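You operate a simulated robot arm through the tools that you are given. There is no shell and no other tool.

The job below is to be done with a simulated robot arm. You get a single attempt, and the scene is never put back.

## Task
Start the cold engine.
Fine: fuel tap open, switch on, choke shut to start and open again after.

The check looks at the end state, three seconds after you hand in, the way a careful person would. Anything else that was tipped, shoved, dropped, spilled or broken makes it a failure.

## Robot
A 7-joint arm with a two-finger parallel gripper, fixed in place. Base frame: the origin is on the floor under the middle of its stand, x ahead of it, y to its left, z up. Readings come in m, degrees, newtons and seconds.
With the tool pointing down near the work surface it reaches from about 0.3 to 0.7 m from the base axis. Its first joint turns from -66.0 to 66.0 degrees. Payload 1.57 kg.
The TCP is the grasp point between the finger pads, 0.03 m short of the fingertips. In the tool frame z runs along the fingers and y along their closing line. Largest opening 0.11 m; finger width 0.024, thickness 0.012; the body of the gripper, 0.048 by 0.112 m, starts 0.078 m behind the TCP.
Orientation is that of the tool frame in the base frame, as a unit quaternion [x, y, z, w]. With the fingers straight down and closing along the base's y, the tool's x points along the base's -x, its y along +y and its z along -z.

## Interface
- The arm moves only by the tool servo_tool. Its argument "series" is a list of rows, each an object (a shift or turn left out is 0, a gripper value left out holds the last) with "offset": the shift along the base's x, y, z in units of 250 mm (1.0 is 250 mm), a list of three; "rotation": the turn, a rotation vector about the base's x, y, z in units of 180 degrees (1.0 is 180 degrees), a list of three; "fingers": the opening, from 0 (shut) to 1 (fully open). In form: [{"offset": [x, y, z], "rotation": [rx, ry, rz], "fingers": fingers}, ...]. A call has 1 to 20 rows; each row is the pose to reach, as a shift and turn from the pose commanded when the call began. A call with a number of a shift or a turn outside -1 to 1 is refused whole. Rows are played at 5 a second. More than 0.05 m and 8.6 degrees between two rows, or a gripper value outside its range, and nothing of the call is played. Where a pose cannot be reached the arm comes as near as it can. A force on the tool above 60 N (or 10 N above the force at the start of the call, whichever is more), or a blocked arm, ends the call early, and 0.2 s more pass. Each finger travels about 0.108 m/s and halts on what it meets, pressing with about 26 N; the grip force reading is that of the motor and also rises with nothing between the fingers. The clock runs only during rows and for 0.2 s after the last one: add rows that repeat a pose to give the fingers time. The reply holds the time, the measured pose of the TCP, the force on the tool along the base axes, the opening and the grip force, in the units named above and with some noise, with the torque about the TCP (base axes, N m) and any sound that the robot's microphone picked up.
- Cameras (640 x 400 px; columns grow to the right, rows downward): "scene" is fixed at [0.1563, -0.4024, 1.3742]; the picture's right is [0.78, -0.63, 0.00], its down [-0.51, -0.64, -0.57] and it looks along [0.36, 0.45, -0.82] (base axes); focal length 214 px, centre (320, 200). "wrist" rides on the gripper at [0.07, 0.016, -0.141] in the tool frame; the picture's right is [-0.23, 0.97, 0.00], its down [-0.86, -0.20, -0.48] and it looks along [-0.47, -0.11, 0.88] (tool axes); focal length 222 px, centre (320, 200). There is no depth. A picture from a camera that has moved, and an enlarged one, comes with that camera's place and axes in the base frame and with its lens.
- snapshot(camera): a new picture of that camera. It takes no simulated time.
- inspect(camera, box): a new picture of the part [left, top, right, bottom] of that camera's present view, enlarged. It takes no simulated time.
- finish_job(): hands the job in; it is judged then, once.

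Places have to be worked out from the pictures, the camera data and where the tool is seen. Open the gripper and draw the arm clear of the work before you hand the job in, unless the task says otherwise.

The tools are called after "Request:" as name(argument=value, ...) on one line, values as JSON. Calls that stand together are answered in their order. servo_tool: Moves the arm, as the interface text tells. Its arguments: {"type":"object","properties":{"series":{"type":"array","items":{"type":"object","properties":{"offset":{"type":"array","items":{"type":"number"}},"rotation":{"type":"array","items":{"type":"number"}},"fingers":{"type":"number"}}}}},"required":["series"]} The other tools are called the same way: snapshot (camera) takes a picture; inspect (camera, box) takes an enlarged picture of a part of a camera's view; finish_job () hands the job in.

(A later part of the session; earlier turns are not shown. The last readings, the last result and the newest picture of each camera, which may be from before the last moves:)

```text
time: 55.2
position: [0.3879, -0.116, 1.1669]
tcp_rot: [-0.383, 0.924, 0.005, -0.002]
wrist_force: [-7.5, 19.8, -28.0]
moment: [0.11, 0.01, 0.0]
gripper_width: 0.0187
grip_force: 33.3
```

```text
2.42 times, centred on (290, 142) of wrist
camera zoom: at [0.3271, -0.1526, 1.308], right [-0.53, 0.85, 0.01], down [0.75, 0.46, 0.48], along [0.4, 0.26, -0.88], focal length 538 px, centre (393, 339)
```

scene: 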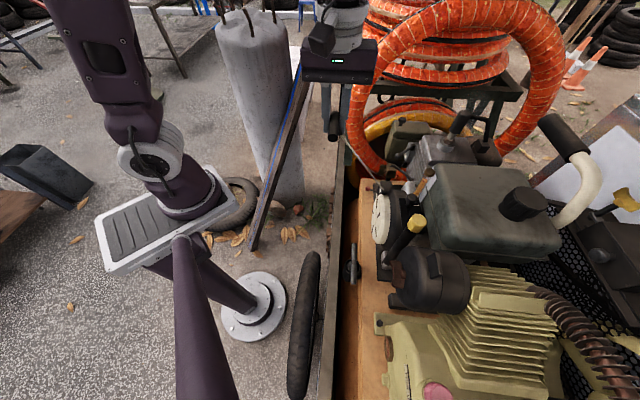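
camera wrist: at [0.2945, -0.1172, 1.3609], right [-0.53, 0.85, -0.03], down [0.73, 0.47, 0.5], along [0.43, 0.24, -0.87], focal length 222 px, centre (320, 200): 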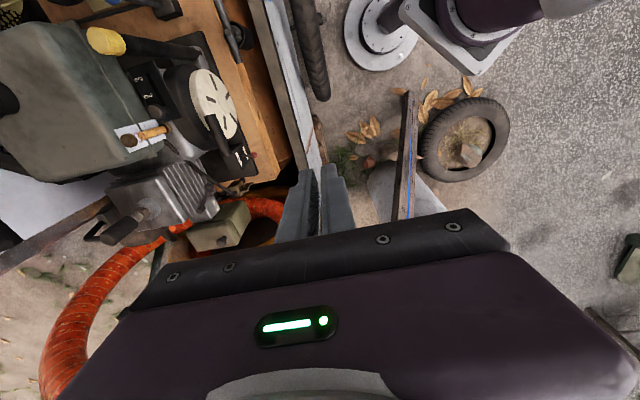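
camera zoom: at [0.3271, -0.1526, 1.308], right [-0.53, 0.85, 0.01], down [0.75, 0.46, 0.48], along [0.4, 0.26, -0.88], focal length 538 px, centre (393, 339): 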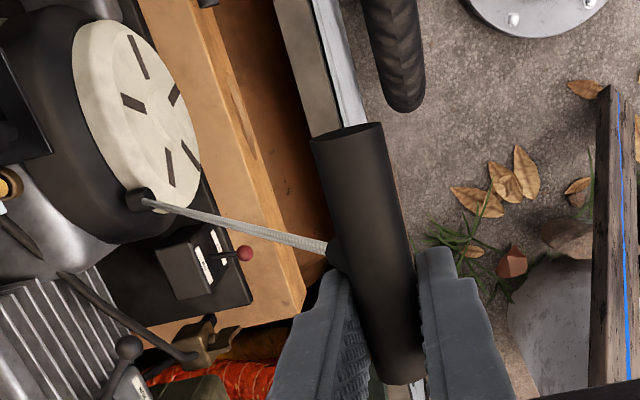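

Over-corrected a touch; fitting the readings gives a line at 53.4° elevation with a -0.7° lean in r. I continue along that to find the stroke end.

Request:
servo_tool(series=[{"offset": [-0.0439, 0.0461, 0.0772], "fingers": 0.02}, {"offset": [-0.0877, 0.0922, 0.1544], "fingers": 0.02}, {"offset": [-0.0877, 0.0922, 0.1544], "fingers": 0.02}])

Request:
inspect(camera="wrist", box=[160, 60, 400, 225])

```text
time: 56.0
position: [0.3656, -0.0951, 1.2064]
tcp_rot: [-0.381, 0.924, 0.001, -0.001]
wrist_force: [-0.3, -0.7, -0.4]
moment: [0.0, 0.02, 0.0]
gripper_width: 0.0021
grip_force: 0.0
```

```text
2.42 times, centred on (280, 142) of wrist
camera zoom: at [0.3051, -0.1332, 1.3474], right [-0.53, 0.85, 0.0], down [0.75, 0.46, 0.48], along [0.4, 0.25, -0.88], focal length 538 px, centre (417, 339)
```

zoom: 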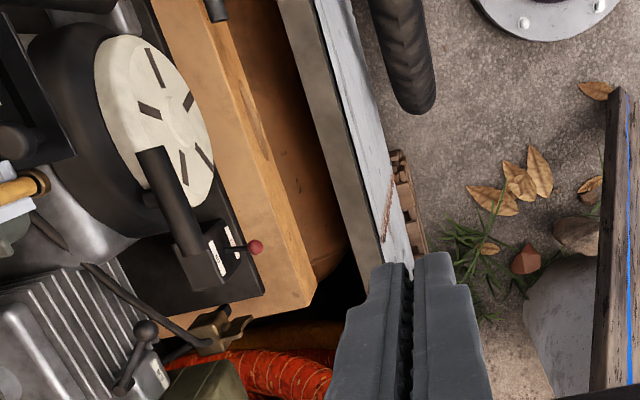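

The stroke ends somewhere between 25 and 28 cm, where the handle slipped out. Next I regrip and make a fast pull exactly along the fitted line, stopping at 25 cm before the end.

Request:
servo_tool(series=[{"offset": [0.0855, -0.0836, -0.1263], "fingers": 0.45}, {"offset": [0.1709, -0.1672, -0.2525], "fingers": 0.45}, {"offset": [0.2564, -0.2508, -0.3788], "fingers": 0.45}, {"offset": [0.3419, -0.3344, -0.505], "fingers": 0.45}, {"offset": [0.4273, -0.418, -0.6313], "fingers": 0.45}, {"offset": [0.5128, -0.5016, -0.7576], "fingers": 0.45}, {"offset": [0.5128, -0.5016, -0.7576], "fingers": 0.45}])

Request:
inspect(camera="wrist", box=[250, 60, 400, 210])

Request:
inspect(camera="scene", box=[350, 130, 446, 200])

```text
time: 57.6
position: [0.4959, -0.2226, 1.0158]
tcp_rot: [-0.382, 0.924, 0.0, -0.001]
wrist_force: [0.5, 0.1, -0.1]
moment: [0.01, -0.01, -0.01]
gripper_width: 0.0494
grip_force: 0.2
```

```text
2.67 times, centred on (325, 135) of wrist
camera zoom: at [0.4331, -0.2591, 1.1577], right [-0.53, 0.85, 0.0], down [0.75, 0.46, 0.48], along [0.41, 0.25, -0.88], focal length 592 px, centre (307, 373)
```

zoom: 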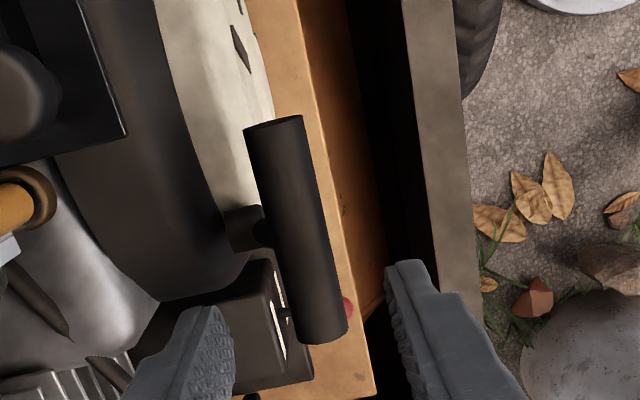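

```text
5.71 times, centred on (398, 165) of scene
camera zoom: at [0.1563, -0.4024, 1.3742], right [0.78, -0.63, 0.0], down [-0.51, -0.64, -0.57], along [0.36, 0.45, -0.82], focal length 1226 px, centre (-126, 400)
```

zoom: 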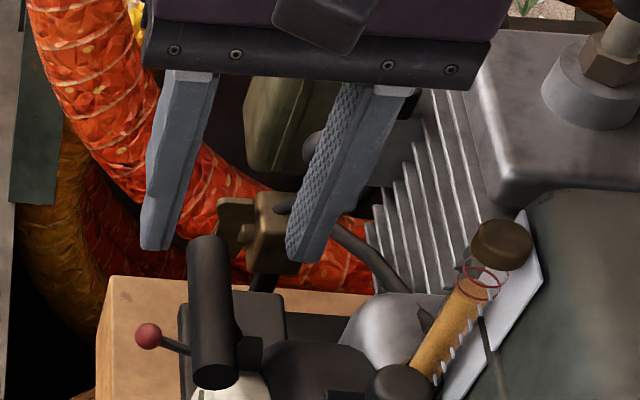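

I make a small centring correction, grip slightly deeper, and close.

Request:
servo_tool(series=[{"offset": [0.001, 0.02, -0.07], "fingers": 0.45}, {"offset": [0.0012, 0.02, -0.15], "fingers": 0.45}, {"offset": [0.0012, 0.02, -0.21], "fingers": 0.45}, {"offset": [0.0012, 0.02, -0.21], "fingers": 0.45}, {"offset": [0.0012, 0.02, -0.21], "fingers": 0}, {"offset": [0.0012, 0.02, -0.21], "fingers": 0}, {"offset": [0.0012, 0.02, -0.21], "fingers": 0}])

Request:
inspect(camera="wrist", box=[250, 60, 400, 210])

```text
time: 59.2
position: [0.4954, -0.217, 0.9655]
tcp_rot: [-0.382, 0.924, -0.001, 0.001]
wrist_force: [11.6, -11.3, 7.8]
moment: [-0.07, -0.06, 0.07]
gripper_width: 0.0186
grip_force: 33.3
```

```text
2.67 times, centred on (325, 135) of wrist
camera zoom: at [0.4338, -0.2541, 1.1075], right [-0.53, 0.85, 0.0], down [0.75, 0.46, 0.48], along [0.41, 0.25, -0.88], focal length 592 px, centre (307, 373)
```

zoom: 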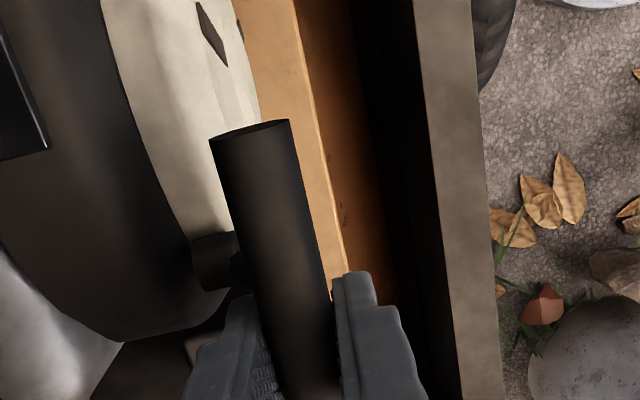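

Grip is good with a slight preload, which I compensate in the path. Now the fast pull to 25 cm along the fitted line.

Request:
servo_tool(series=[{"offset": [-0.0401, 0.0383, 0.0833], "fingers": 0}, {"offset": [-0.1245, 0.1192, 0.2405], "fingers": 0}, {"offset": [-0.2089, 0.2002, 0.3978], "fingers": 0}, {"offset": [-0.2934, 0.2811, 0.5551], "fingers": 0}, {"offset": [-0.3778, 0.3621, 0.7124], "fingers": 0}, {"offset": [-0.4278, 0.41, 0.8055], "fingers": 0}])

Request:
snapshot(camera="wrist")

Request:
snapshot(camera="scene")

```text
time: 60.6
position: [0.3893, -0.111, 1.1651]
tcp_rot: [-0.382, 0.924, 0.0, 0.002]
wrist_force: [28.6, 6.5, -1.7]
moment: [0.02, -0.12, 0.15]
gripper_width: 0.0185
grip_force: 33.2
```

```text
taken
camera wrist: at [0.3271, -0.1485, 1.3074], right [-0.53, 0.85, 0.0], down [0.74, 0.46, 0.48], along [0.41, 0.25, -0.88], focal length 222 px, centre (320, 200)
```

wrist: 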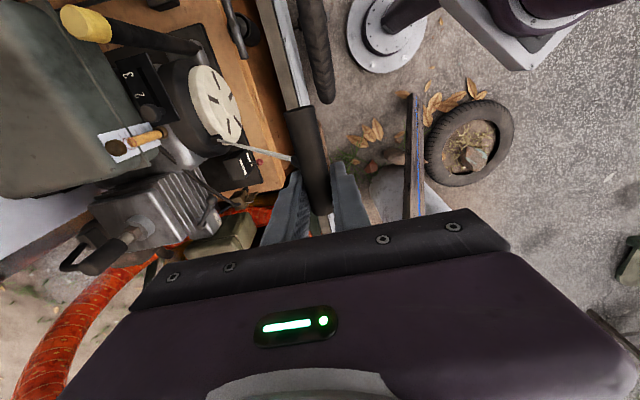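

```text
taken
```

scene: 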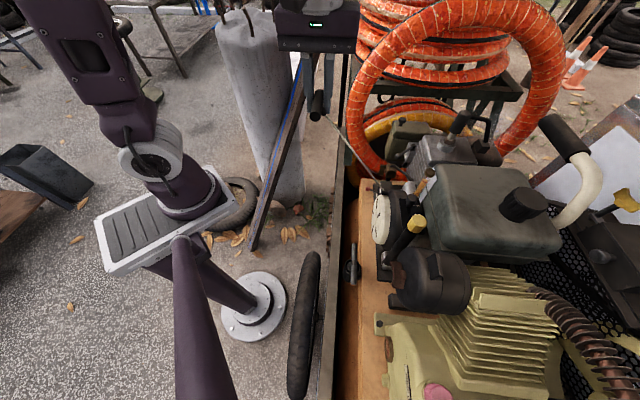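

The handle is held at 25 cm, but no sound was reported. I'll zoom in on the controls from this viewpoint to double-check each setting before another pull.

Request:
inspect(camera="wrist", box=[170, 170, 266, 230])

Request:
inspect(camera="scene", box=[385, 125, 433, 165])

Request:
inspect(camera="scene", box=[362, 155, 410, 195])

Request:
inspect(camera="scene", box=[430, 95, 510, 155])

```text
6.67 times, centred on (218, 200) of wrist
camera zoom: at [0.3271, -0.1485, 1.3074], right [-0.53, 0.85, 0.0], down [0.74, 0.46, 0.48], along [0.41, 0.25, -0.88], focal length 1481 px, centre (1000, 200)
```

zoom: 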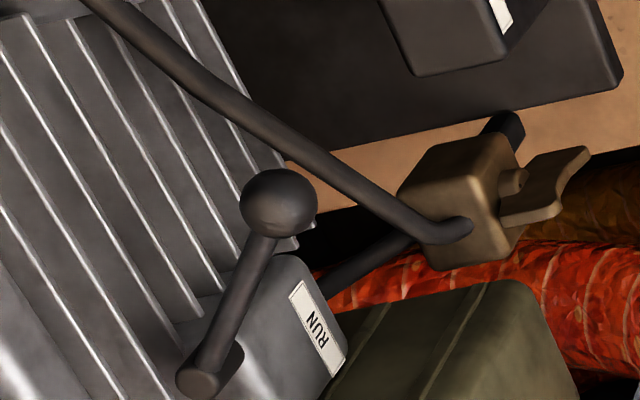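

```text
10.00 times, centred on (409, 145) of scene
camera zoom: at [0.1573, -0.4022, 1.3741], right [0.78, -0.63, 0.0], down [-0.51, -0.64, -0.57], along [0.36, 0.45, -0.82], focal length 2145 px, centre (-570, 750)
```

zoom: 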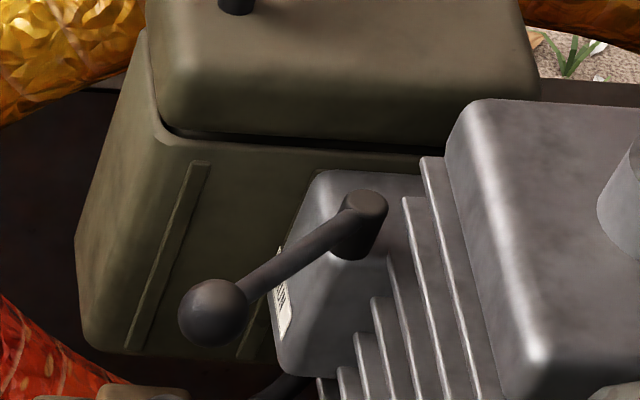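

```text
10.00 times, centred on (386, 175) of scene
camera zoom: at [0.1573, -0.4022, 1.3741], right [0.78, -0.63, 0.0], down [-0.51, -0.64, -0.57], along [0.36, 0.45, -0.82], focal length 2145 px, centre (-340, 450)
```

zoom: 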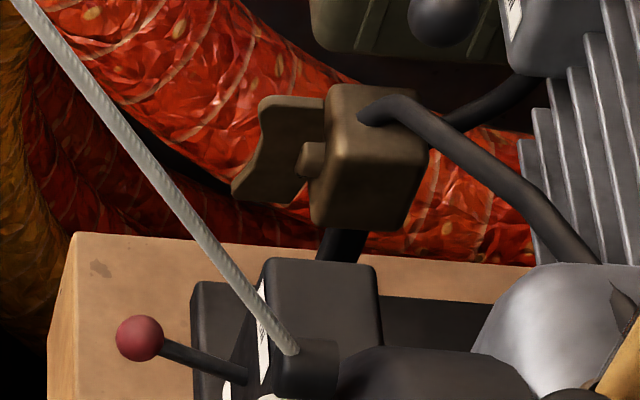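

```text
6.67 times, centred on (470, 125) of scene
camera zoom: at [0.1573, -0.4022, 1.3741], right [0.78, -0.63, 0.0], down [-0.51, -0.64, -0.57], along [0.36, 0.45, -0.82], focal length 1430 px, centre (-680, 700)
```

zoom: 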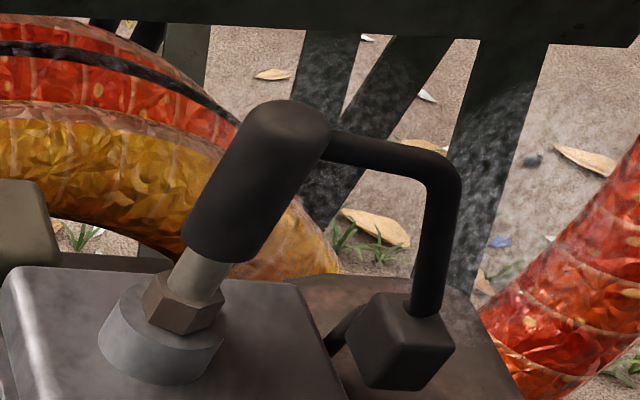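

All controls look right, so a cold engine may simply want more pulls. In one call I let the handle back smoothly, pause, then pull fast again with a refined line to about 26 cm.

Request:
servo_tool(series=[{"offset": [0.0742, -0.0629, -0.1271], "fingers": 0}, {"offset": [0.1421, -0.1296, -0.2558], "fingers": 0}, {"offset": [0.2101, -0.1963, -0.3844], "fingers": 0}, {"offset": [0.278, -0.263, -0.5131], "fingers": 0}, {"offset": [0.3459, -0.3297, -0.6417], "fingers": 0}, {"offset": [0.4053, -0.388, -0.7543], "fingers": 0}, {"offset": [0.4223, -0.4047, -0.7864], "fingers": 0}, {"offset": [0.4223, -0.4047, -0.7864], "fingers": 0}, {"offset": [0.3714, -0.3547, -0.6899], "fingers": 0}, {"offset": [0.2882, -0.273, -0.5324], "fingers": 0}, {"offset": [0.205, -0.1913, -0.3748], "fingers": 0}, {"offset": [0.1218, -0.1096, -0.2172], "fingers": 0}, {"offset": [0.0386, -0.0279, -0.0596], "fingers": 0}, {"offset": [-0.0141, 0.0238, 0.0401], "fingers": 0}])

Request:
inspect(camera="wrist", box=[160, 60, 400, 225])

```text
time: 63.6
position: [0.3852, -0.1086, 1.1756]
tcp_rot: [-0.383, 0.924, 0.002, -0.002]
wrist_force: [27.6, -17.3, -50.8]
moment: [0.06, 0.03, 0.09]
gripper_width: 0.0186
grip_force: 33.0
```

```text
2.42 times, centred on (280, 142) of wrist
camera zoom: at [0.324, -0.1455, 1.3177], right [-0.53, 0.85, 0.0], down [0.75, 0.46, 0.48], along [0.4, 0.26, -0.88], focal length 538 px, centre (417, 339)
```

zoom: 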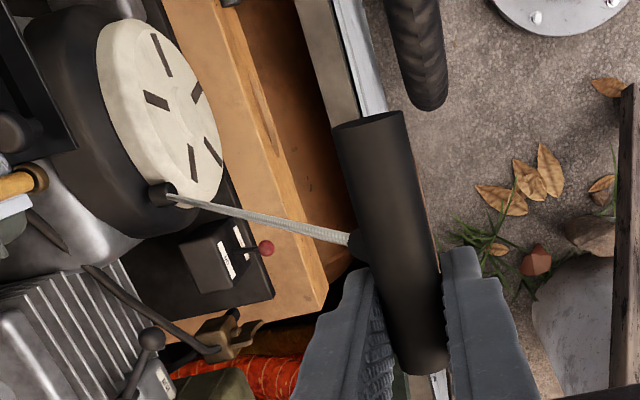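

This full-stroke pull reached the cord's end at about 25.5 cm (60 N along the line), still with no sound. I'll let it fully home and pull again at top speed from the very first row.

Request:
servo_tool(series=[{"offset": [0.0679, -0.0667, -0.1287], "fingers": 0}, {"offset": [0.1359, -0.1334, -0.2573], "fingers": 0}, {"offset": [0.2038, -0.2001, -0.3859], "fingers": 0}, {"offset": [0.2717, -0.2668, -0.5146], "fingers": 0}, {"offset": [0.3396, -0.3334, -0.6432], "fingers": 0}, {"offset": [0.4075, -0.4001, -0.7718], "fingers": 0}, {"offset": [0.4449, -0.4368, -0.8426], "fingers": 0}, {"offset": [0.4449, -0.4368, -0.8426], "fingers": 0}, {"offset": [0.3608, -0.3543, -0.6834], "fingers": 0}, {"offset": [0.2768, -0.2718, -0.5242], "fingers": 0}, {"offset": [0.1927, -0.1892, -0.365], "fingers": 0}, {"offset": [0.1087, -0.1067, -0.2058], "fingers": 0}, {"offset": [0.0246, -0.0242, -0.0466], "fingers": 0}])

Request:
snapshot(camera="wrist")

```text
time: 66.4
position: [0.3909, -0.1157, 1.1633]
tcp_rot: [-0.383, 0.924, 0.001, -0.002]
wrist_force: [5.6, -22.2, 2.2]
moment: [-0.49, 0.32, 0.07]
gripper_width: 0.0188
grip_force: 32.9
```

```text
taken
camera wrist: at [0.3305, -0.1518, 1.3047], right [-0.53, 0.85, 0.0], down [0.75, 0.46, 0.48], along [0.4, 0.25, -0.88], focal length 222 px, centre (320, 200)
```

wrist: 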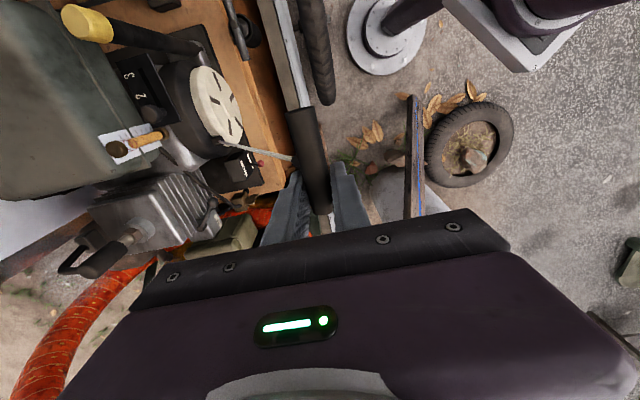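

Still no start. Before pulling more I want to verify the tap wing's angle and the choke lever precisely, so I zoom in closely on both.

Request:
inspect(camera="wrist", box=[224, 186, 264, 216])

Request:
inspect(camera="scene", box=[380, 158, 404, 178])

Request:
inspect(camera="wrist", box=[180, 190, 230, 230])

Request:
inspect(camera="wrist", box=[215, 145, 275, 190])

```text
13.33 times, centred on (244, 201) of wrist
camera zoom: at [0.3305, -0.1518, 1.3047], right [-0.53, 0.85, 0.0], down [0.75, 0.46, 0.48], along [0.4, 0.25, -0.88], focal length 2962 px, centre (1333, 187)
```

zoom: 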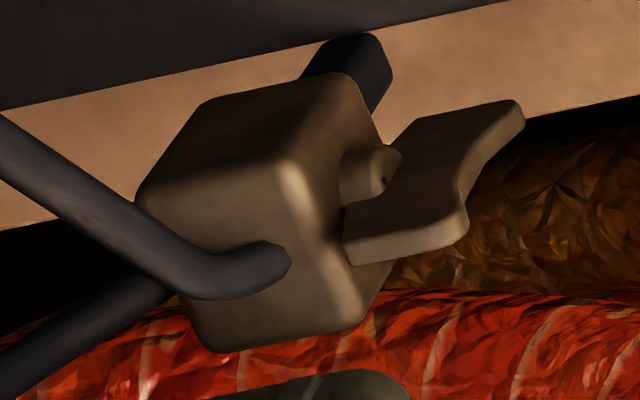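

```text
16.00 times, centred on (392, 168) of scene
camera zoom: at [0.1565, -0.4031, 1.3739], right [0.78, -0.63, 0.0], down [-0.51, -0.64, -0.57], along [0.36, 0.45, -0.82], focal length 3432 px, centre (-832, 712)
```

zoom: 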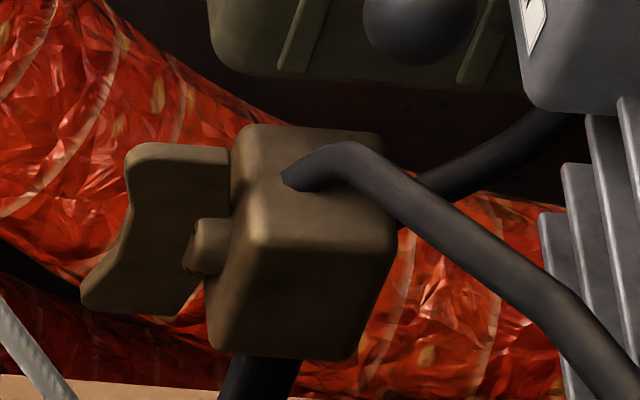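

```text
10.00 times, centred on (205, 210) of wrist
camera zoom: at [0.3305, -0.1518, 1.3047], right [-0.53, 0.85, 0.0], down [0.75, 0.46, 0.48], along [0.4, 0.25, -0.88], focal length 2221 px, centre (1470, 100)
```

zoom: 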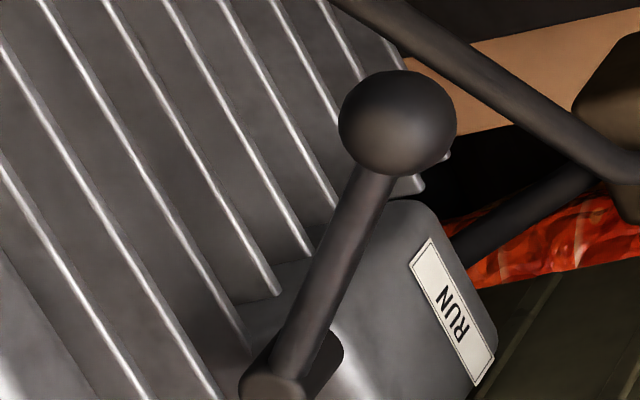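

```text
8.89 times, centred on (245, 168) of wrist
camera zoom: at [0.3305, -0.1518, 1.3047], right [-0.53, 0.85, 0.0], down [0.75, 0.46, 0.48], along [0.4, 0.25, -0.88], focal length 1974 px, centre (987, 489)
```

zoom: 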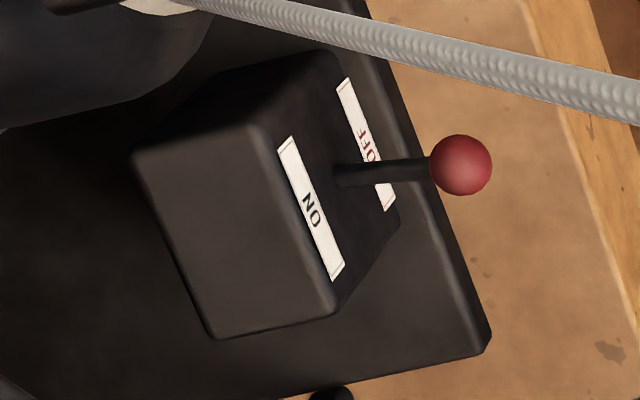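

The tap is vertical within 3°, the switch is up at ON, and the choke is on its stop. I'll keep pulling as one would a cold engine: fully home, a brief pause, then a full-speed pull right to the end of the cord.

Request:
servo_tool(series=[{"offset": [0.068, -0.0667, -0.1287], "fingers": 0}, {"offset": [0.1359, -0.1334, -0.2573], "fingers": 0}, {"offset": [0.2038, -0.2001, -0.386], "fingers": 0}, {"offset": [0.2717, -0.2667, -0.5146], "fingers": 0}, {"offset": [0.3396, -0.3334, -0.6432], "fingers": 0}, {"offset": [0.4033, -0.3959, -0.7638], "fingers": 0}, {"offset": [0.4237, -0.4159, -0.8024], "fingers": 0}, {"offset": [0.4237, -0.4159, -0.8024], "fingers": 0}, {"offset": [0.4237, -0.4159, -0.8024], "fingers": 0}, {"offset": [0.3396, -0.3334, -0.6432], "fingers": 0}, {"offset": [0.2556, -0.2509, -0.484], "fingers": 0}, {"offset": [0.1715, -0.1684, -0.3249], "fingers": 0}, {"offset": [0.0875, -0.0859, -0.1657], "fingers": 0}, {"offset": [0.0034, -0.0034, -0.0065], "fingers": 0}, {"offset": [-0.0161, 0.0158, 0.0305], "fingers": 0}])

Request:
snapshot(camera="wrist")

```text
time: 69.6
position: [0.3863, -0.1073, 1.1702]
tcp_rot: [-0.384, 0.923, 0.0, -0.001]
wrist_force: [0.6, -17.8, -3.6]
moment: [-0.57, 0.47, 0.07]
gripper_width: 0.0184
grip_force: 33.3
```

```text
taken
camera wrist: at [0.3257, -0.1456, 1.3125], right [-0.53, 0.85, 0.0], down [0.75, 0.46, 0.48], along [0.4, 0.25, -0.88], focal length 222 px, centre (320, 200)
```

wrist: 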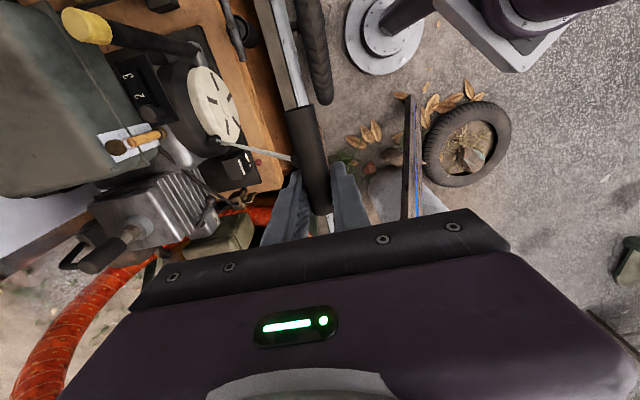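

No start again. I'll check how the handle sits in the fingers now and whether the cord is truly at full stroke.

Request:
inspect(camera="wrist", box=[230, 80, 390, 240])

Request:
inspect(camera="scene", box=[270, 30, 410, 190])

```text
2.50 times, centred on (310, 160) of wrist
camera zoom: at [0.3257, -0.1456, 1.3125], right [-0.53, 0.85, 0.0], down [0.75, 0.46, 0.48], along [0.4, 0.25, -0.88], focal length 555 px, centre (345, 300)
```

zoom: 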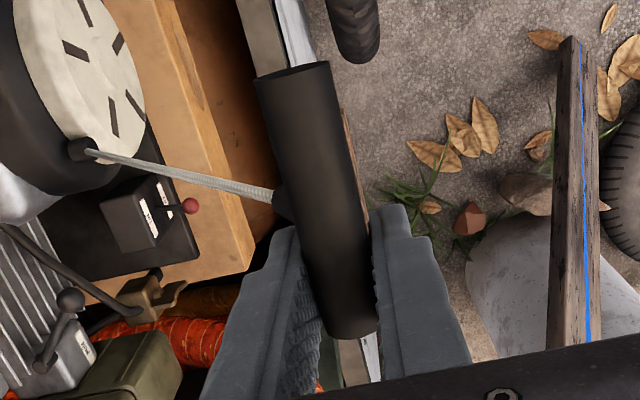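

```text
2.50 times, centred on (340, 110) of scene
camera zoom: at [0.1564, -0.403, 1.374], right [0.78, -0.63, 0.0], down [-0.51, -0.64, -0.57], along [0.36, 0.45, -0.82], focal length 536 px, centre (270, 425)
```

zoom: 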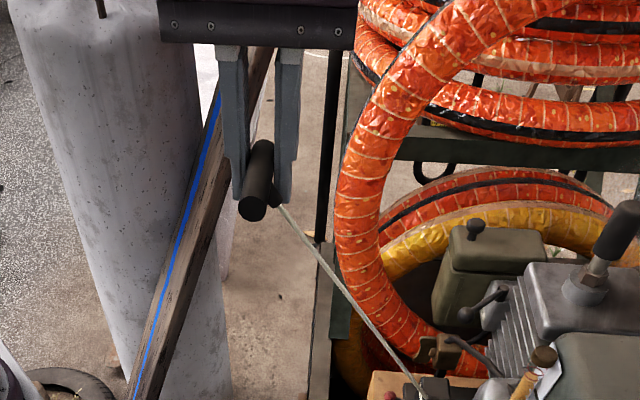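

The handle is still seated well. Since the pulls are full and fast, I'll look at the other levers on the set (blue-ball lever, 1-2-3 lever, T-handle) for labels I may have missed.

Request:
inspect(camera="scene", box=[340, 230, 440, 330])

Request:
inspect(camera="wrist", box=[60, 0, 260, 125])

Request:
inspect(camera="scene", box=[395, 180, 443, 220])

Request:
inspect(camera="scene", box=[540, 150, 640, 290])

```text
4.00 times, centred on (390, 280) of scene
camera zoom: at [0.1564, -0.403, 1.374], right [0.78, -0.63, 0.0], down [-0.51, -0.64, -0.57], along [0.36, 0.45, -0.82], focal length 858 px, centre (40, -120)
```

zoom: 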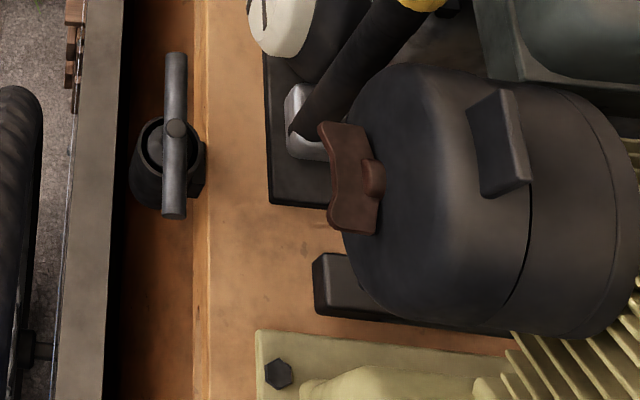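

```text
3.20 times, centred on (160, 62) of wrist
camera zoom: at [0.3257, -0.1456, 1.3125], right [-0.53, 0.85, 0.0], down [0.75, 0.46, 0.48], along [0.4, 0.25, -0.88], focal length 711 px, centre (832, 640)
```

zoom: 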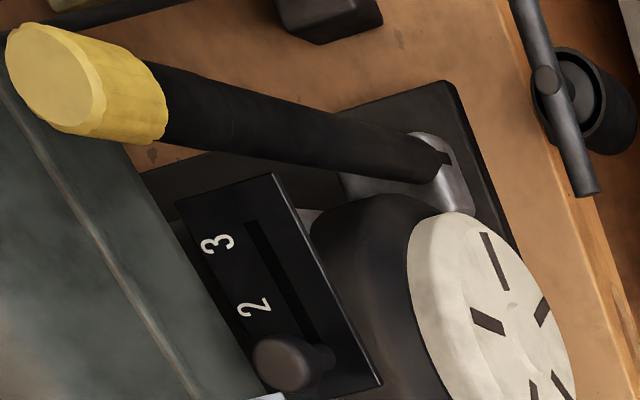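

```text
10.00 times, centred on (419, 200) of scene
camera zoom: at [0.1564, -0.403, 1.374], right [0.78, -0.63, 0.0], down [-0.51, -0.64, -0.57], along [0.36, 0.45, -0.82], focal length 2145 px, centre (-670, 200)
```

zoom: 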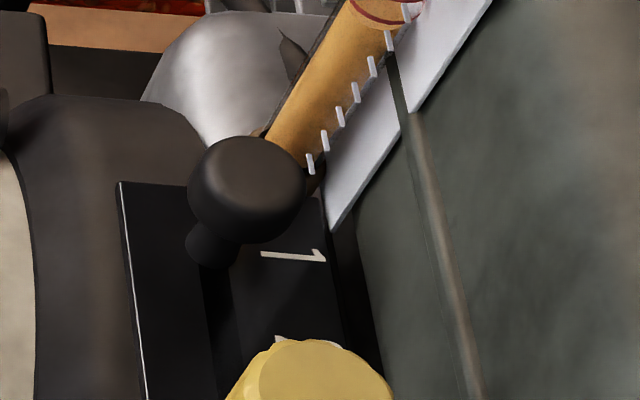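

```text
2.86 times, centred on (590, 220) of scene
camera zoom: at [0.1564, -0.403, 1.374], right [0.78, -0.63, 0.0], down [-0.51, -0.64, -0.57], along [0.36, 0.45, -0.82], focal length 613 px, centre (-451, 143)
```

zoom: 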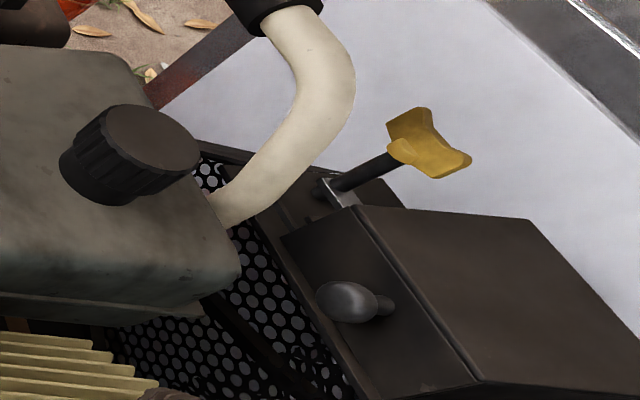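

The other levers carry no relevant labels: 1-2-3 is a speed lever, which I leave alone. I'll do two more full-speed strokes back-to-back in one call and listen.

Request:
servo_tool(series=[{"offset": [0.0841, -0.0825, -0.1592], "fingers": 0}, {"offset": [0.1681, -0.165, -0.3184], "fingers": 0}, {"offset": [0.2522, -0.2475, -0.4776], "fingers": 0}, {"offset": [0.3362, -0.33, -0.6368], "fingers": 0}, {"offset": [0.4203, -0.4126, -0.7959], "fingers": 0}, {"offset": [0.3362, -0.33, -0.6368], "fingers": 0}, {"offset": [0.2522, -0.2475, -0.4776], "fingers": 0}, {"offset": [0.1681, -0.165, -0.3184], "fingers": 0}, {"offset": [0.0841, -0.0825, -0.1592], "fingers": 0}, {"offset": [0, 0, 0], "fingers": 0}, {"offset": [0.0841, -0.0825, -0.1592], "fingers": 0}, {"offset": [0.1681, -0.165, -0.3184], "fingers": 0}, {"offset": [0.2522, -0.2475, -0.4776], "fingers": 0}, {"offset": [0.3362, -0.33, -0.6368], "fingers": 0}, {"offset": [0.4203, -0.4126, -0.7959], "fingers": 0}, {"offset": [0.3362, -0.33, -0.6368], "fingers": 0}, {"offset": [0.2522, -0.2475, -0.4776], "fingers": 0}, {"offset": [0.1681, -0.165, -0.3184], "fingers": 0}, {"offset": [0.0841, -0.0825, -0.1592], "fingers": 0}, {"offset": [0, 0, 0], "fingers": 0}])

Request:
inspect(camera="wrist", box=[180, 80, 390, 240])

```text
time: 73.8
position: [0.3853, -0.1082, 1.1712]
tcp_rot: [-0.382, 0.924, 0.003, -0.003]
wrist_force: [-23.6, -0.6, -41.0]
moment: [0.12, -0.17, 0.23]
gripper_width: 0.0182
grip_force: 33.2
```

```text
2.50 times, centred on (285, 160) of wrist
camera zoom: at [0.3251, -0.1449, 1.3144], right [-0.53, 0.85, 0.01], down [0.75, 0.46, 0.47], along [0.4, 0.25, -0.88], focal length 555 px, centre (408, 300)
```

zoom: 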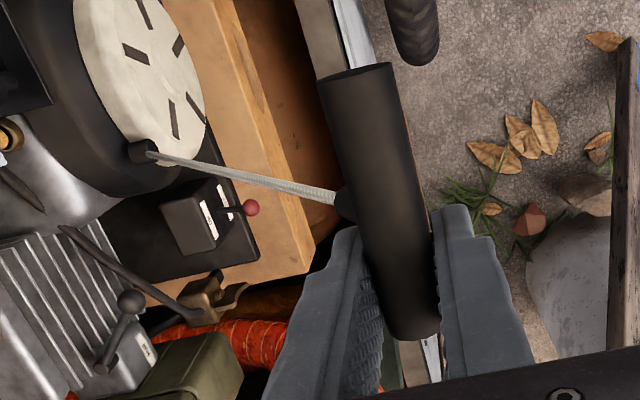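

Still silent. I'll bring the handle home gently, release it, and take a fresh frontal look at the carburettor and tap in case a label or position tells me something.

Request:
servo_tool(series=[{"offset": [0.068, -0.0667, -0.1287], "fingers": 0}, {"offset": [0.1359, -0.1334, -0.2573], "fingers": 0}, {"offset": [0.2038, -0.2001, -0.386], "fingers": 0}, {"offset": [0.2717, -0.2667, -0.5146], "fingers": 0}, {"offset": [0.3396, -0.3334, -0.6432], "fingers": 0}, {"offset": [0.4033, -0.3959, -0.7638], "fingers": 0}, {"offset": [0.434, -0.426, -0.822], "fingers": 0}, {"offset": [0.434, -0.426, -0.822], "fingers": 0}, {"offset": [0.434, -0.426, -0.822], "fingers": 0.45}, {"offset": [0.434, -0.426, -0.822], "fingers": 0.45}])

Request:
inspect(camera="wrist", box=[250, 60, 400, 210])

```text
time: 76.0
position: [0.4952, -0.2175, 0.9648]
tcp_rot: [-0.382, 0.924, 0.0, 0.001]
wrist_force: [-0.1, -0.1, -0.2]
moment: [0.02, 0.01, -0.01]
gripper_width: 0.0493
grip_force: 0.0
```

```text
2.67 times, centred on (325, 135) of wrist
camera zoom: at [0.4344, -0.2534, 1.1077], right [-0.53, 0.85, 0.0], down [0.75, 0.46, 0.48], along [0.41, 0.25, -0.88], focal length 592 px, centre (307, 373)
```

zoom: 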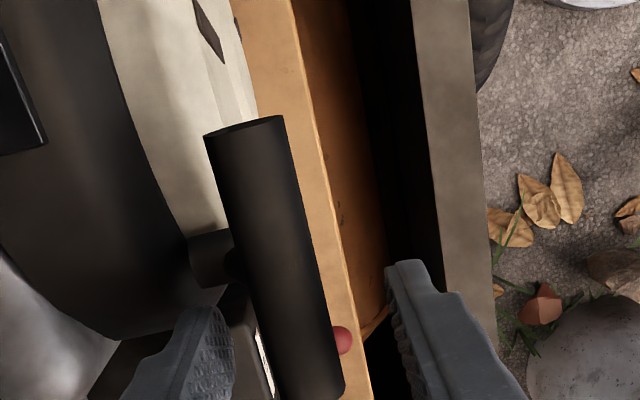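

The handle is safely home. To rule out pull speed, I can make the cord run faster than the arm: with the fingers just loose and tilted 10°, a flatter push late in the stroke drives the handle up its line about 1.4× faster. First I tilt and set a 2 cm gap.

Request:
servo_tool(series=[{"offset": [0.001, -0.001, 0.008], "rotation": [0.0196, 0.0196, 0], "fingers": 0.45}, {"offset": [0.002, -0.002, 0.015], "rotation": [0.0393, 0.0393, 0], "fingers": 0.45}, {"offset": [0.002, -0.002, 0.015], "rotation": [0.0393, 0.0393, 0], "fingers": 0.2}, {"offset": [0.002, -0.002, 0.015], "rotation": [0.0393, 0.0393, 0], "fingers": 0.2}, {"offset": [0.002, -0.002, 0.015], "rotation": [0.0393, 0.0393, 0], "fingers": 0.2}])

Request:
inspect(camera="wrist", box=[250, 60, 400, 210])

Request:
inspect(camera="scene", box=[350, 120, 446, 200])

```text
time: 77.2
position: [0.4942, -0.2169, 0.9701]
tcp_rot: [-0.38, 0.921, 0.081, -0.033]
wrist_force: [2.1, 0.0, 0.9]
moment: [-0.02, -0.01, 0.02]
gripper_width: 0.0239
grip_force: 0.6
```

```text
2.67 times, centred on (325, 135) of wrist
camera zoom: at [0.4516, -0.2715, 1.1125], right [-0.52, 0.84, 0.17], down [0.8, 0.41, 0.44], along [0.3, 0.36, -0.88], focal length 592 px, centre (307, 373)
```

zoom: 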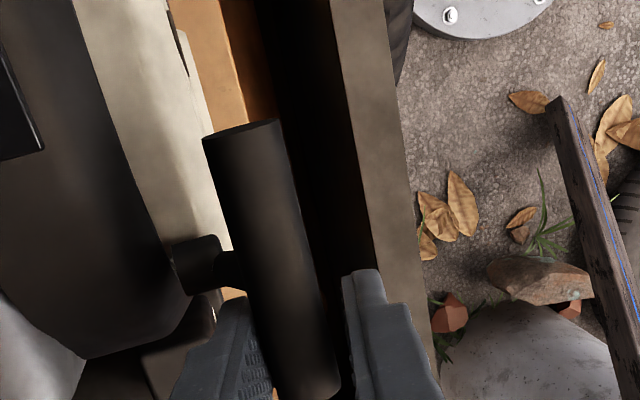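

```text
5.00 times, centred on (398, 160) of scene
camera zoom: at [0.1563, -0.4025, 1.3742], right [0.78, -0.63, 0.0], down [-0.51, -0.64, -0.57], along [0.36, 0.45, -0.82], focal length 1072 px, centre (-70, 400)
```

zoom: 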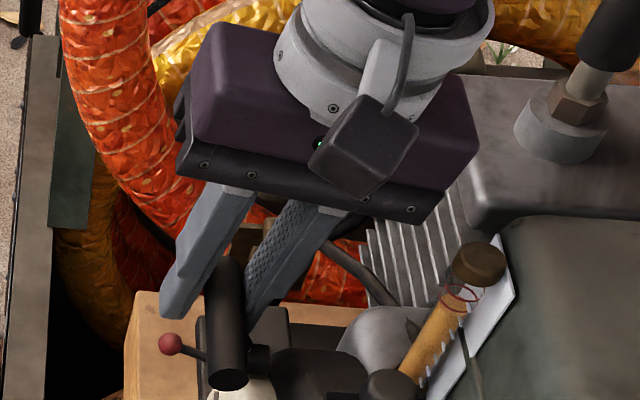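

The gap is set and everything is clear. Now three full-speed rows along the line, then the flatter fast finish.

Request:
servo_tool(series=[{"offset": [-0.0847, 0.0832, 0.1605], "fingers": 0.2}, {"offset": [-0.1695, 0.1664, 0.321], "fingers": 0.2}, {"offset": [-0.2542, 0.2495, 0.4814], "fingers": 0.2}, {"offset": [-0.3921, 0.3874, 0.5158], "fingers": 0.2}, {"offset": [-0.4436, 0.4389, 0.5287], "fingers": 0.2}])

Request:
inspect(camera="wrist", box=[180, 80, 390, 240])

Request:
inspect(camera="scene", box=[290, 60, 418, 190])

```text
time: 78.2
position: [0.4129, -0.1354, 1.1047]
tcp_rot: [-0.381, 0.923, 0.059, -0.021]
wrist_force: [27.3, -28.8, 22.4]
moment: [-0.55, -0.71, 0.02]
gripper_width: 0.0536
grip_force: 18.4
stopped in row 5: the force on the tool passed its limit at 70 N (the readings are from after the stop); the commanded pose is now the measured one
```

```text
2.50 times, centred on (285, 160) of wrist
camera zoom: at [0.3637, -0.1853, 1.246], right [-0.52, 0.85, 0.12], down [0.79, 0.42, 0.46], along [0.33, 0.33, -0.88], focal length 555 px, centre (408, 300)
```

zoom: 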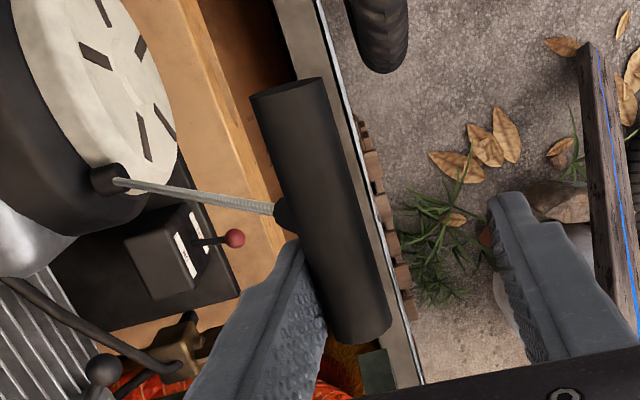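

```text
3.08 times, centred on (354, 125) of scene
camera zoom: at [0.1569, -0.4033, 1.3738], right [0.78, -0.63, 0.0], down [-0.51, -0.64, -0.57], along [0.36, 0.45, -0.82], focal length 660 px, centre (215, 431)
```

zoom: 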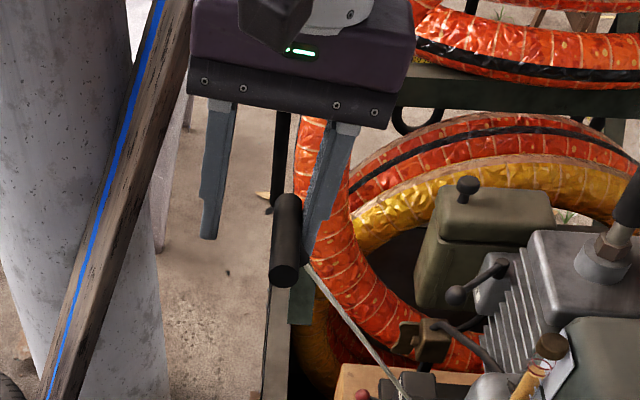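

The friction jammed it and the fingers spread, so that trick isn't workable. The handle is still resting against the rear finger. I'll re-centre on it, grip it, and then bring it home.

Request:
servo_tool(series=[{"offset": [0.025, -0.025, 0], "fingers": 0.2}, {"offset": [0.0495, -0.0495, 0], "fingers": 0.1}, {"offset": [0.0495, -0.0495, 0], "fingers": 0}, {"offset": [0.0495, -0.0495, 0], "fingers": 0}])

Request:
inspect(camera="wrist", box=[180, 80, 390, 240])

```text
time: 79.2
position: [0.4235, -0.1473, 1.1026]
tcp_rot: [-0.382, 0.922, 0.061, -0.021]
wrist_force: [28.7, -35.6, 26.9]
moment: [-0.01, -0.49, -0.01]
gripper_width: 0.0184
grip_force: 33.1
```

```text
2.50 times, centred on (285, 160) of wrist
camera zoom: at [0.3757, -0.1972, 1.2451], right [-0.52, 0.84, 0.13], down [0.79, 0.42, 0.45], along [0.33, 0.34, -0.88], focal length 555 px, centre (408, 300)
```

zoom: 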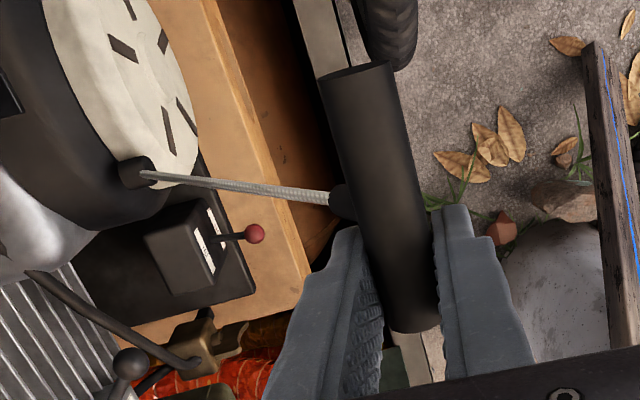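

The handle is gripped again but with side load, so I relax that first and then return it home along its line.

Request:
servo_tool(series=[{"offset": [0.009, -0.009, 0.0096], "fingers": 0}, {"offset": [0.078, -0.077, -0.121], "fingers": 0}, {"offset": [0.147, -0.145, -0.252], "fingers": 0}, {"offset": [0.217, -0.213, -0.383], "fingers": 0}, {"offset": [0.276, -0.271, -0.495], "fingers": 0}, {"offset": [0.276, -0.271, -0.495], "fingers": 0}])

Request:
inspect(camera="wrist", box=[230, 60, 400, 210])

```text
time: 80.7
position: [0.4926, -0.2131, 0.9763]
tcp_rot: [-0.38, 0.922, 0.067, -0.026]
wrist_force: [1.4, -30.5, 12.7]
moment: [0.07, -0.17, 0.01]
gripper_width: 0.0188
grip_force: 33.1
```

```text
2.67 times, centred on (315, 135) of wrist
camera zoom: at [0.4445, -0.265, 1.119], right [-0.52, 0.84, 0.14], down [0.79, 0.42, 0.45], along [0.32, 0.34, -0.88], focal length 592 px, centre (333, 373)
```

zoom: 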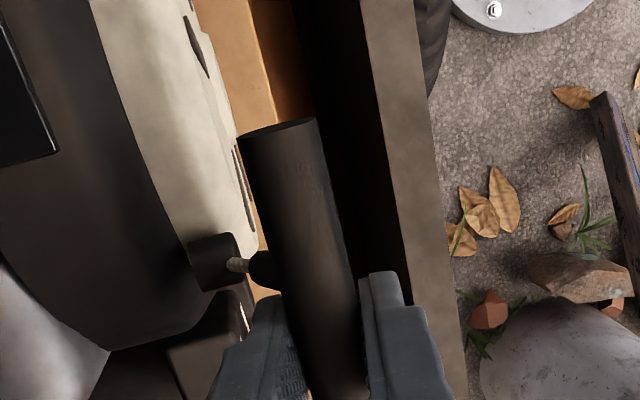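

The handle is nearly home. I'll release it, rise, and swing to a lower frontal viewpoint with wide-open fingers to inspect the carburettor and choke area for anything I've missed.

Request:
servo_tool(series=[{"offset": [0, 0, 0], "fingers": 0.45}, {"offset": [0, 0, 0], "fingers": 0.45}, {"offset": [0, 0, 0.19], "fingers": 0.45}, {"offset": [0, 0, 0.38], "fingers": 0.45}, {"offset": [0, 0, 0.57], "fingers": 0.45}, {"offset": [-0.0039, 0.0427, 0.5733], "rotation": [-0.0041, -0.0205, -0.041], "fingers": 0.45}, {"offset": [-0.0077, 0.0853, 0.5667], "rotation": [-0.0082, -0.041, -0.082], "fingers": 0.45}, {"offset": [-0.0116, 0.128, 0.56], "rotation": [-0.0124, -0.0615, -0.123], "fingers": 0.45}, {"offset": [-0.0155, 0.1707, 0.5533], "rotation": [-0.0165, -0.082, -0.164], "fingers": 0.7}, {"offset": [-0.0193, 0.2133, 0.5467], "rotation": [-0.0206, -0.1025, -0.205], "fingers": 1}, {"offset": [-0.0232, 0.256, 0.54], "rotation": [-0.0247, -0.123, -0.246], "fingers": 1}, {"offset": [-0.0271, 0.2987, 0.5333], "rotation": [-0.0288, -0.1435, -0.287], "fingers": 1}, {"offset": [-0.0309, 0.3413, 0.5267], "rotation": [-0.0329, -0.164, -0.328], "fingers": 1}, {"offset": [-0.0348, 0.384, 0.52], "rotation": [-0.0371, -0.1845, -0.369], "fingers": 1}, {"offset": [-0.0387, 0.4267, 0.5133], "rotation": [-0.0412, -0.205, -0.41], "fingers": 1}, {"offset": [-0.0425, 0.4693, 0.5067], "rotation": [-0.0453, -0.2255, -0.451], "fingers": 1}, {"offset": [-0.0464, 0.512, 0.5], "rotation": [-0.0494, -0.246, -0.492], "fingers": 1}, {"offset": [-0.0464, 0.512, 0.5], "rotation": [-0.0494, -0.246, -0.492], "fingers": 1}])

Request:
snapshot(camera="wrist")

Request:
snapshot(camera="scene")

```text
time: 84.5
position: [0.4789, -0.0832, 1.1033]
tcp_rot: [0.36, 0.868, -0.132, 0.317]
wrist_force: [-1.0, 0.5, -0.1]
moment: [-0.01, -0.04, 0.0]
gripper_width: 0.1097
grip_force: 0.1
```

```text
taken
camera wrist: at [0.3879, 0.0313, 1.1671], right [0.81, 0.57, 0.14], down [0.11, -0.38, 0.92], along [0.57, -0.73, -0.37], focal length 222 px, centre (320, 200)
```

wrist: 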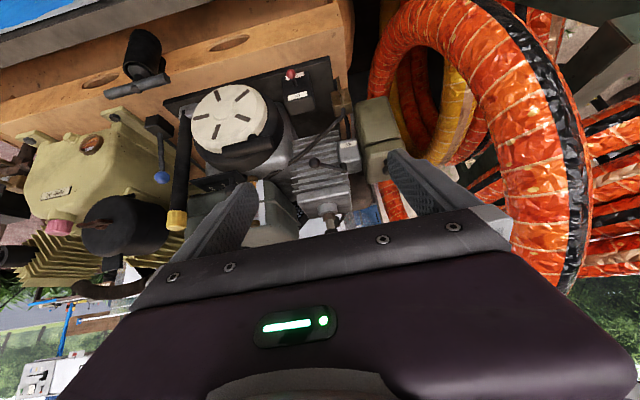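

```text
taken
```

scene: 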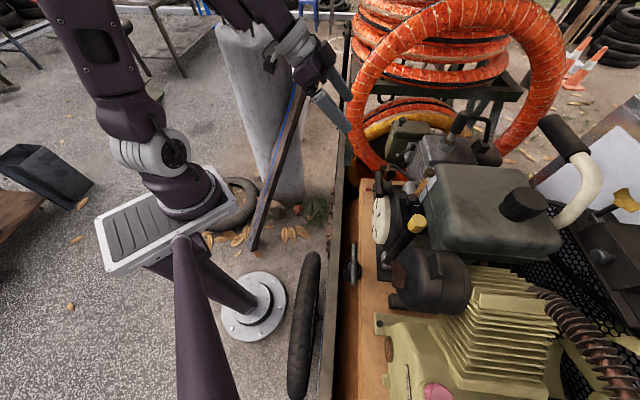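

The frontal view worked. I'll zoom on the carburettor/choke, tap, switch and the small blue-ball lever.

Request:
inspect(camera="wrist", box=[270, 110, 390, 190])

Request:
inspect(camera="wrist", box=[270, 60, 370, 125])

Request:
inspect(camera="wrist", box=[325, 130, 373, 170])

Request:
inspect(camera="wrist", box=[120, 95, 220, 195])

```text
5.00 times, centred on (330, 150) of wrist
camera zoom: at [0.3879, 0.0313, 1.1671], right [0.81, 0.57, 0.14], down [0.11, -0.38, 0.92], along [0.57, -0.73, -0.37], focal length 1111 px, centre (270, 450)
```

zoom: 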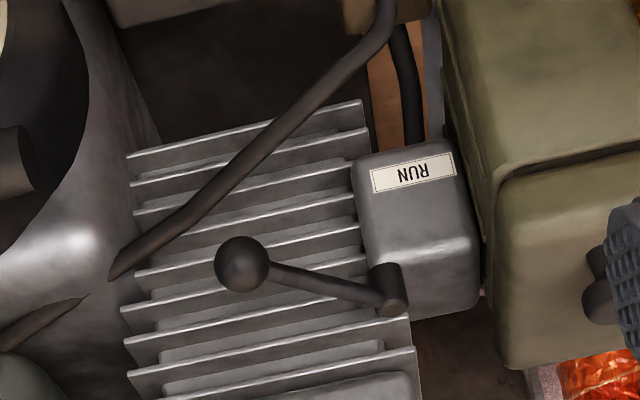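

```text
6.15 times, centred on (320, 92) of wrist
camera zoom: at [0.3879, 0.0313, 1.1671], right [0.81, 0.57, 0.14], down [0.11, -0.38, 0.92], along [0.57, -0.73, -0.37], focal length 1367 px, centre (320, 862)
```

zoom: 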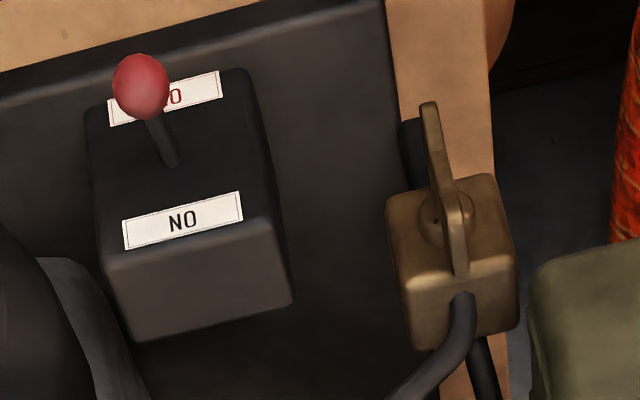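

```text
10.00 times, centred on (349, 150) of wrist
camera zoom: at [0.3879, 0.0313, 1.1671], right [0.81, 0.57, 0.14], down [0.11, -0.38, 0.92], along [0.57, -0.73, -0.37], focal length 2221 px, centre (30, 700)
```

zoom: 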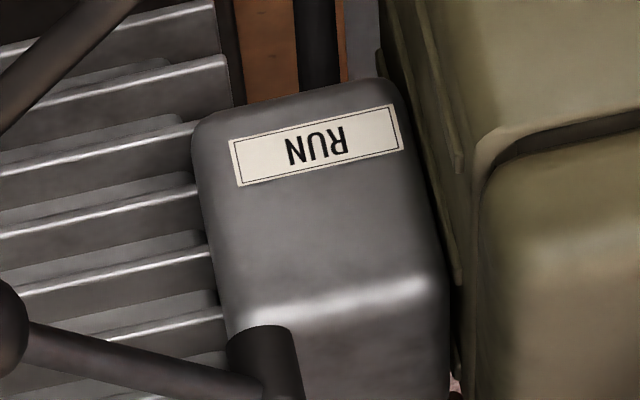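

```text
4.00 times, centred on (170, 145) of wrist
camera zoom: at [0.3879, 0.0313, 1.1671], right [0.81, 0.57, 0.14], down [0.11, -0.38, 0.92], along [0.57, -0.73, -0.37], focal length 888 px, centre (920, 420)
```

zoom: 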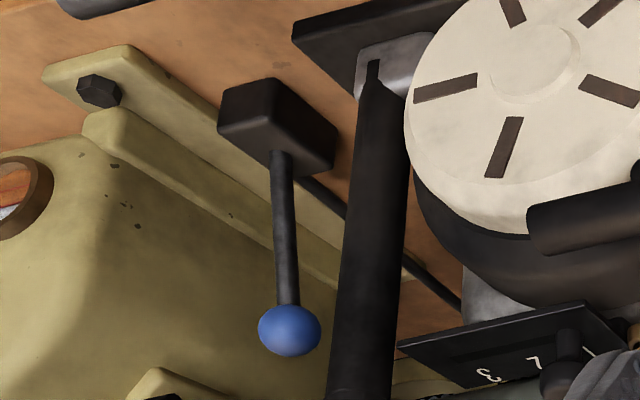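

The switch ball sits symmetrically up (z=0.847) and the tap wing is vertical. The tap's sense is the least certain thing, so I'll zoom in hard on where its two hoses actually join the body.

Request:
inspect(camera="wrist", box=[328, 72, 360, 122])

Request:
inspect(camera="scene", box=[384, 150, 420, 180])

Request:
inspect(camera="wrist", box=[285, 105, 365, 155])

```text
8.00 times, centred on (344, 97) of wrist
camera zoom: at [0.3879, 0.0313, 1.1671], right [0.81, 0.57, 0.14], down [0.11, -0.38, 0.92], along [0.57, -0.73, -0.37], focal length 1777 px, centre (128, 1024)
```

zoom: 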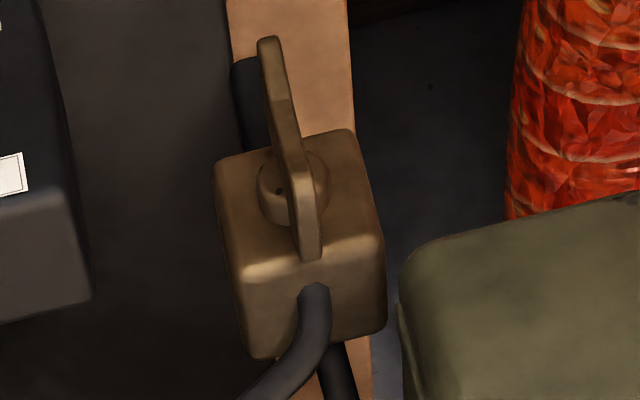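

```text
13.33 times, centred on (402, 165) of scene
camera zoom: at [0.1563, -0.4024, 1.3742], right [0.78, -0.63, 0.0], down [-0.51, -0.64, -0.57], along [0.36, 0.45, -0.82], focal length 2860 px, centre (-773, 667)
```

zoom: 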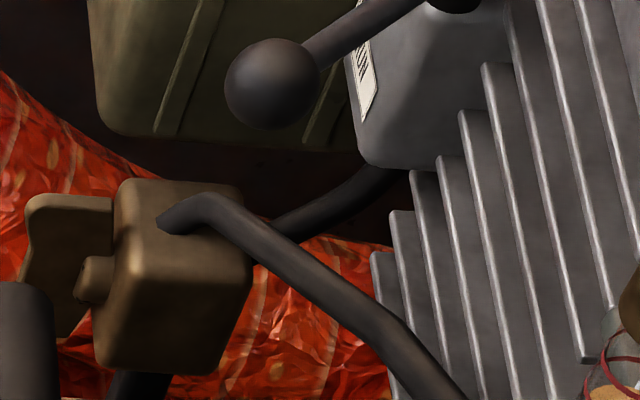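

```text
8.00 times, centred on (325, 130) of wrist
camera zoom: at [0.3879, 0.0313, 1.1671], right [0.81, 0.57, 0.14], down [0.11, -0.38, 0.92], along [0.57, -0.73, -0.37], focal length 1777 px, centre (280, 760)
```

zoom: 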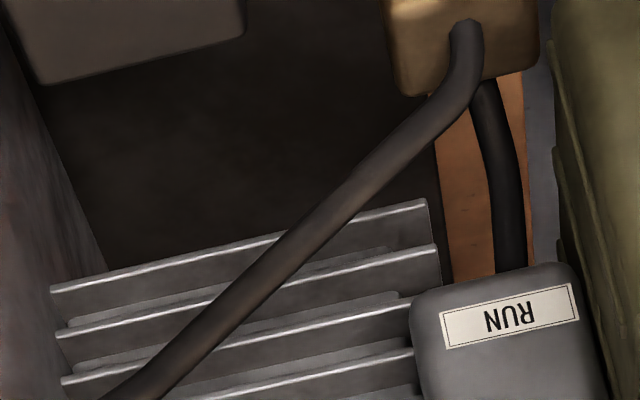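

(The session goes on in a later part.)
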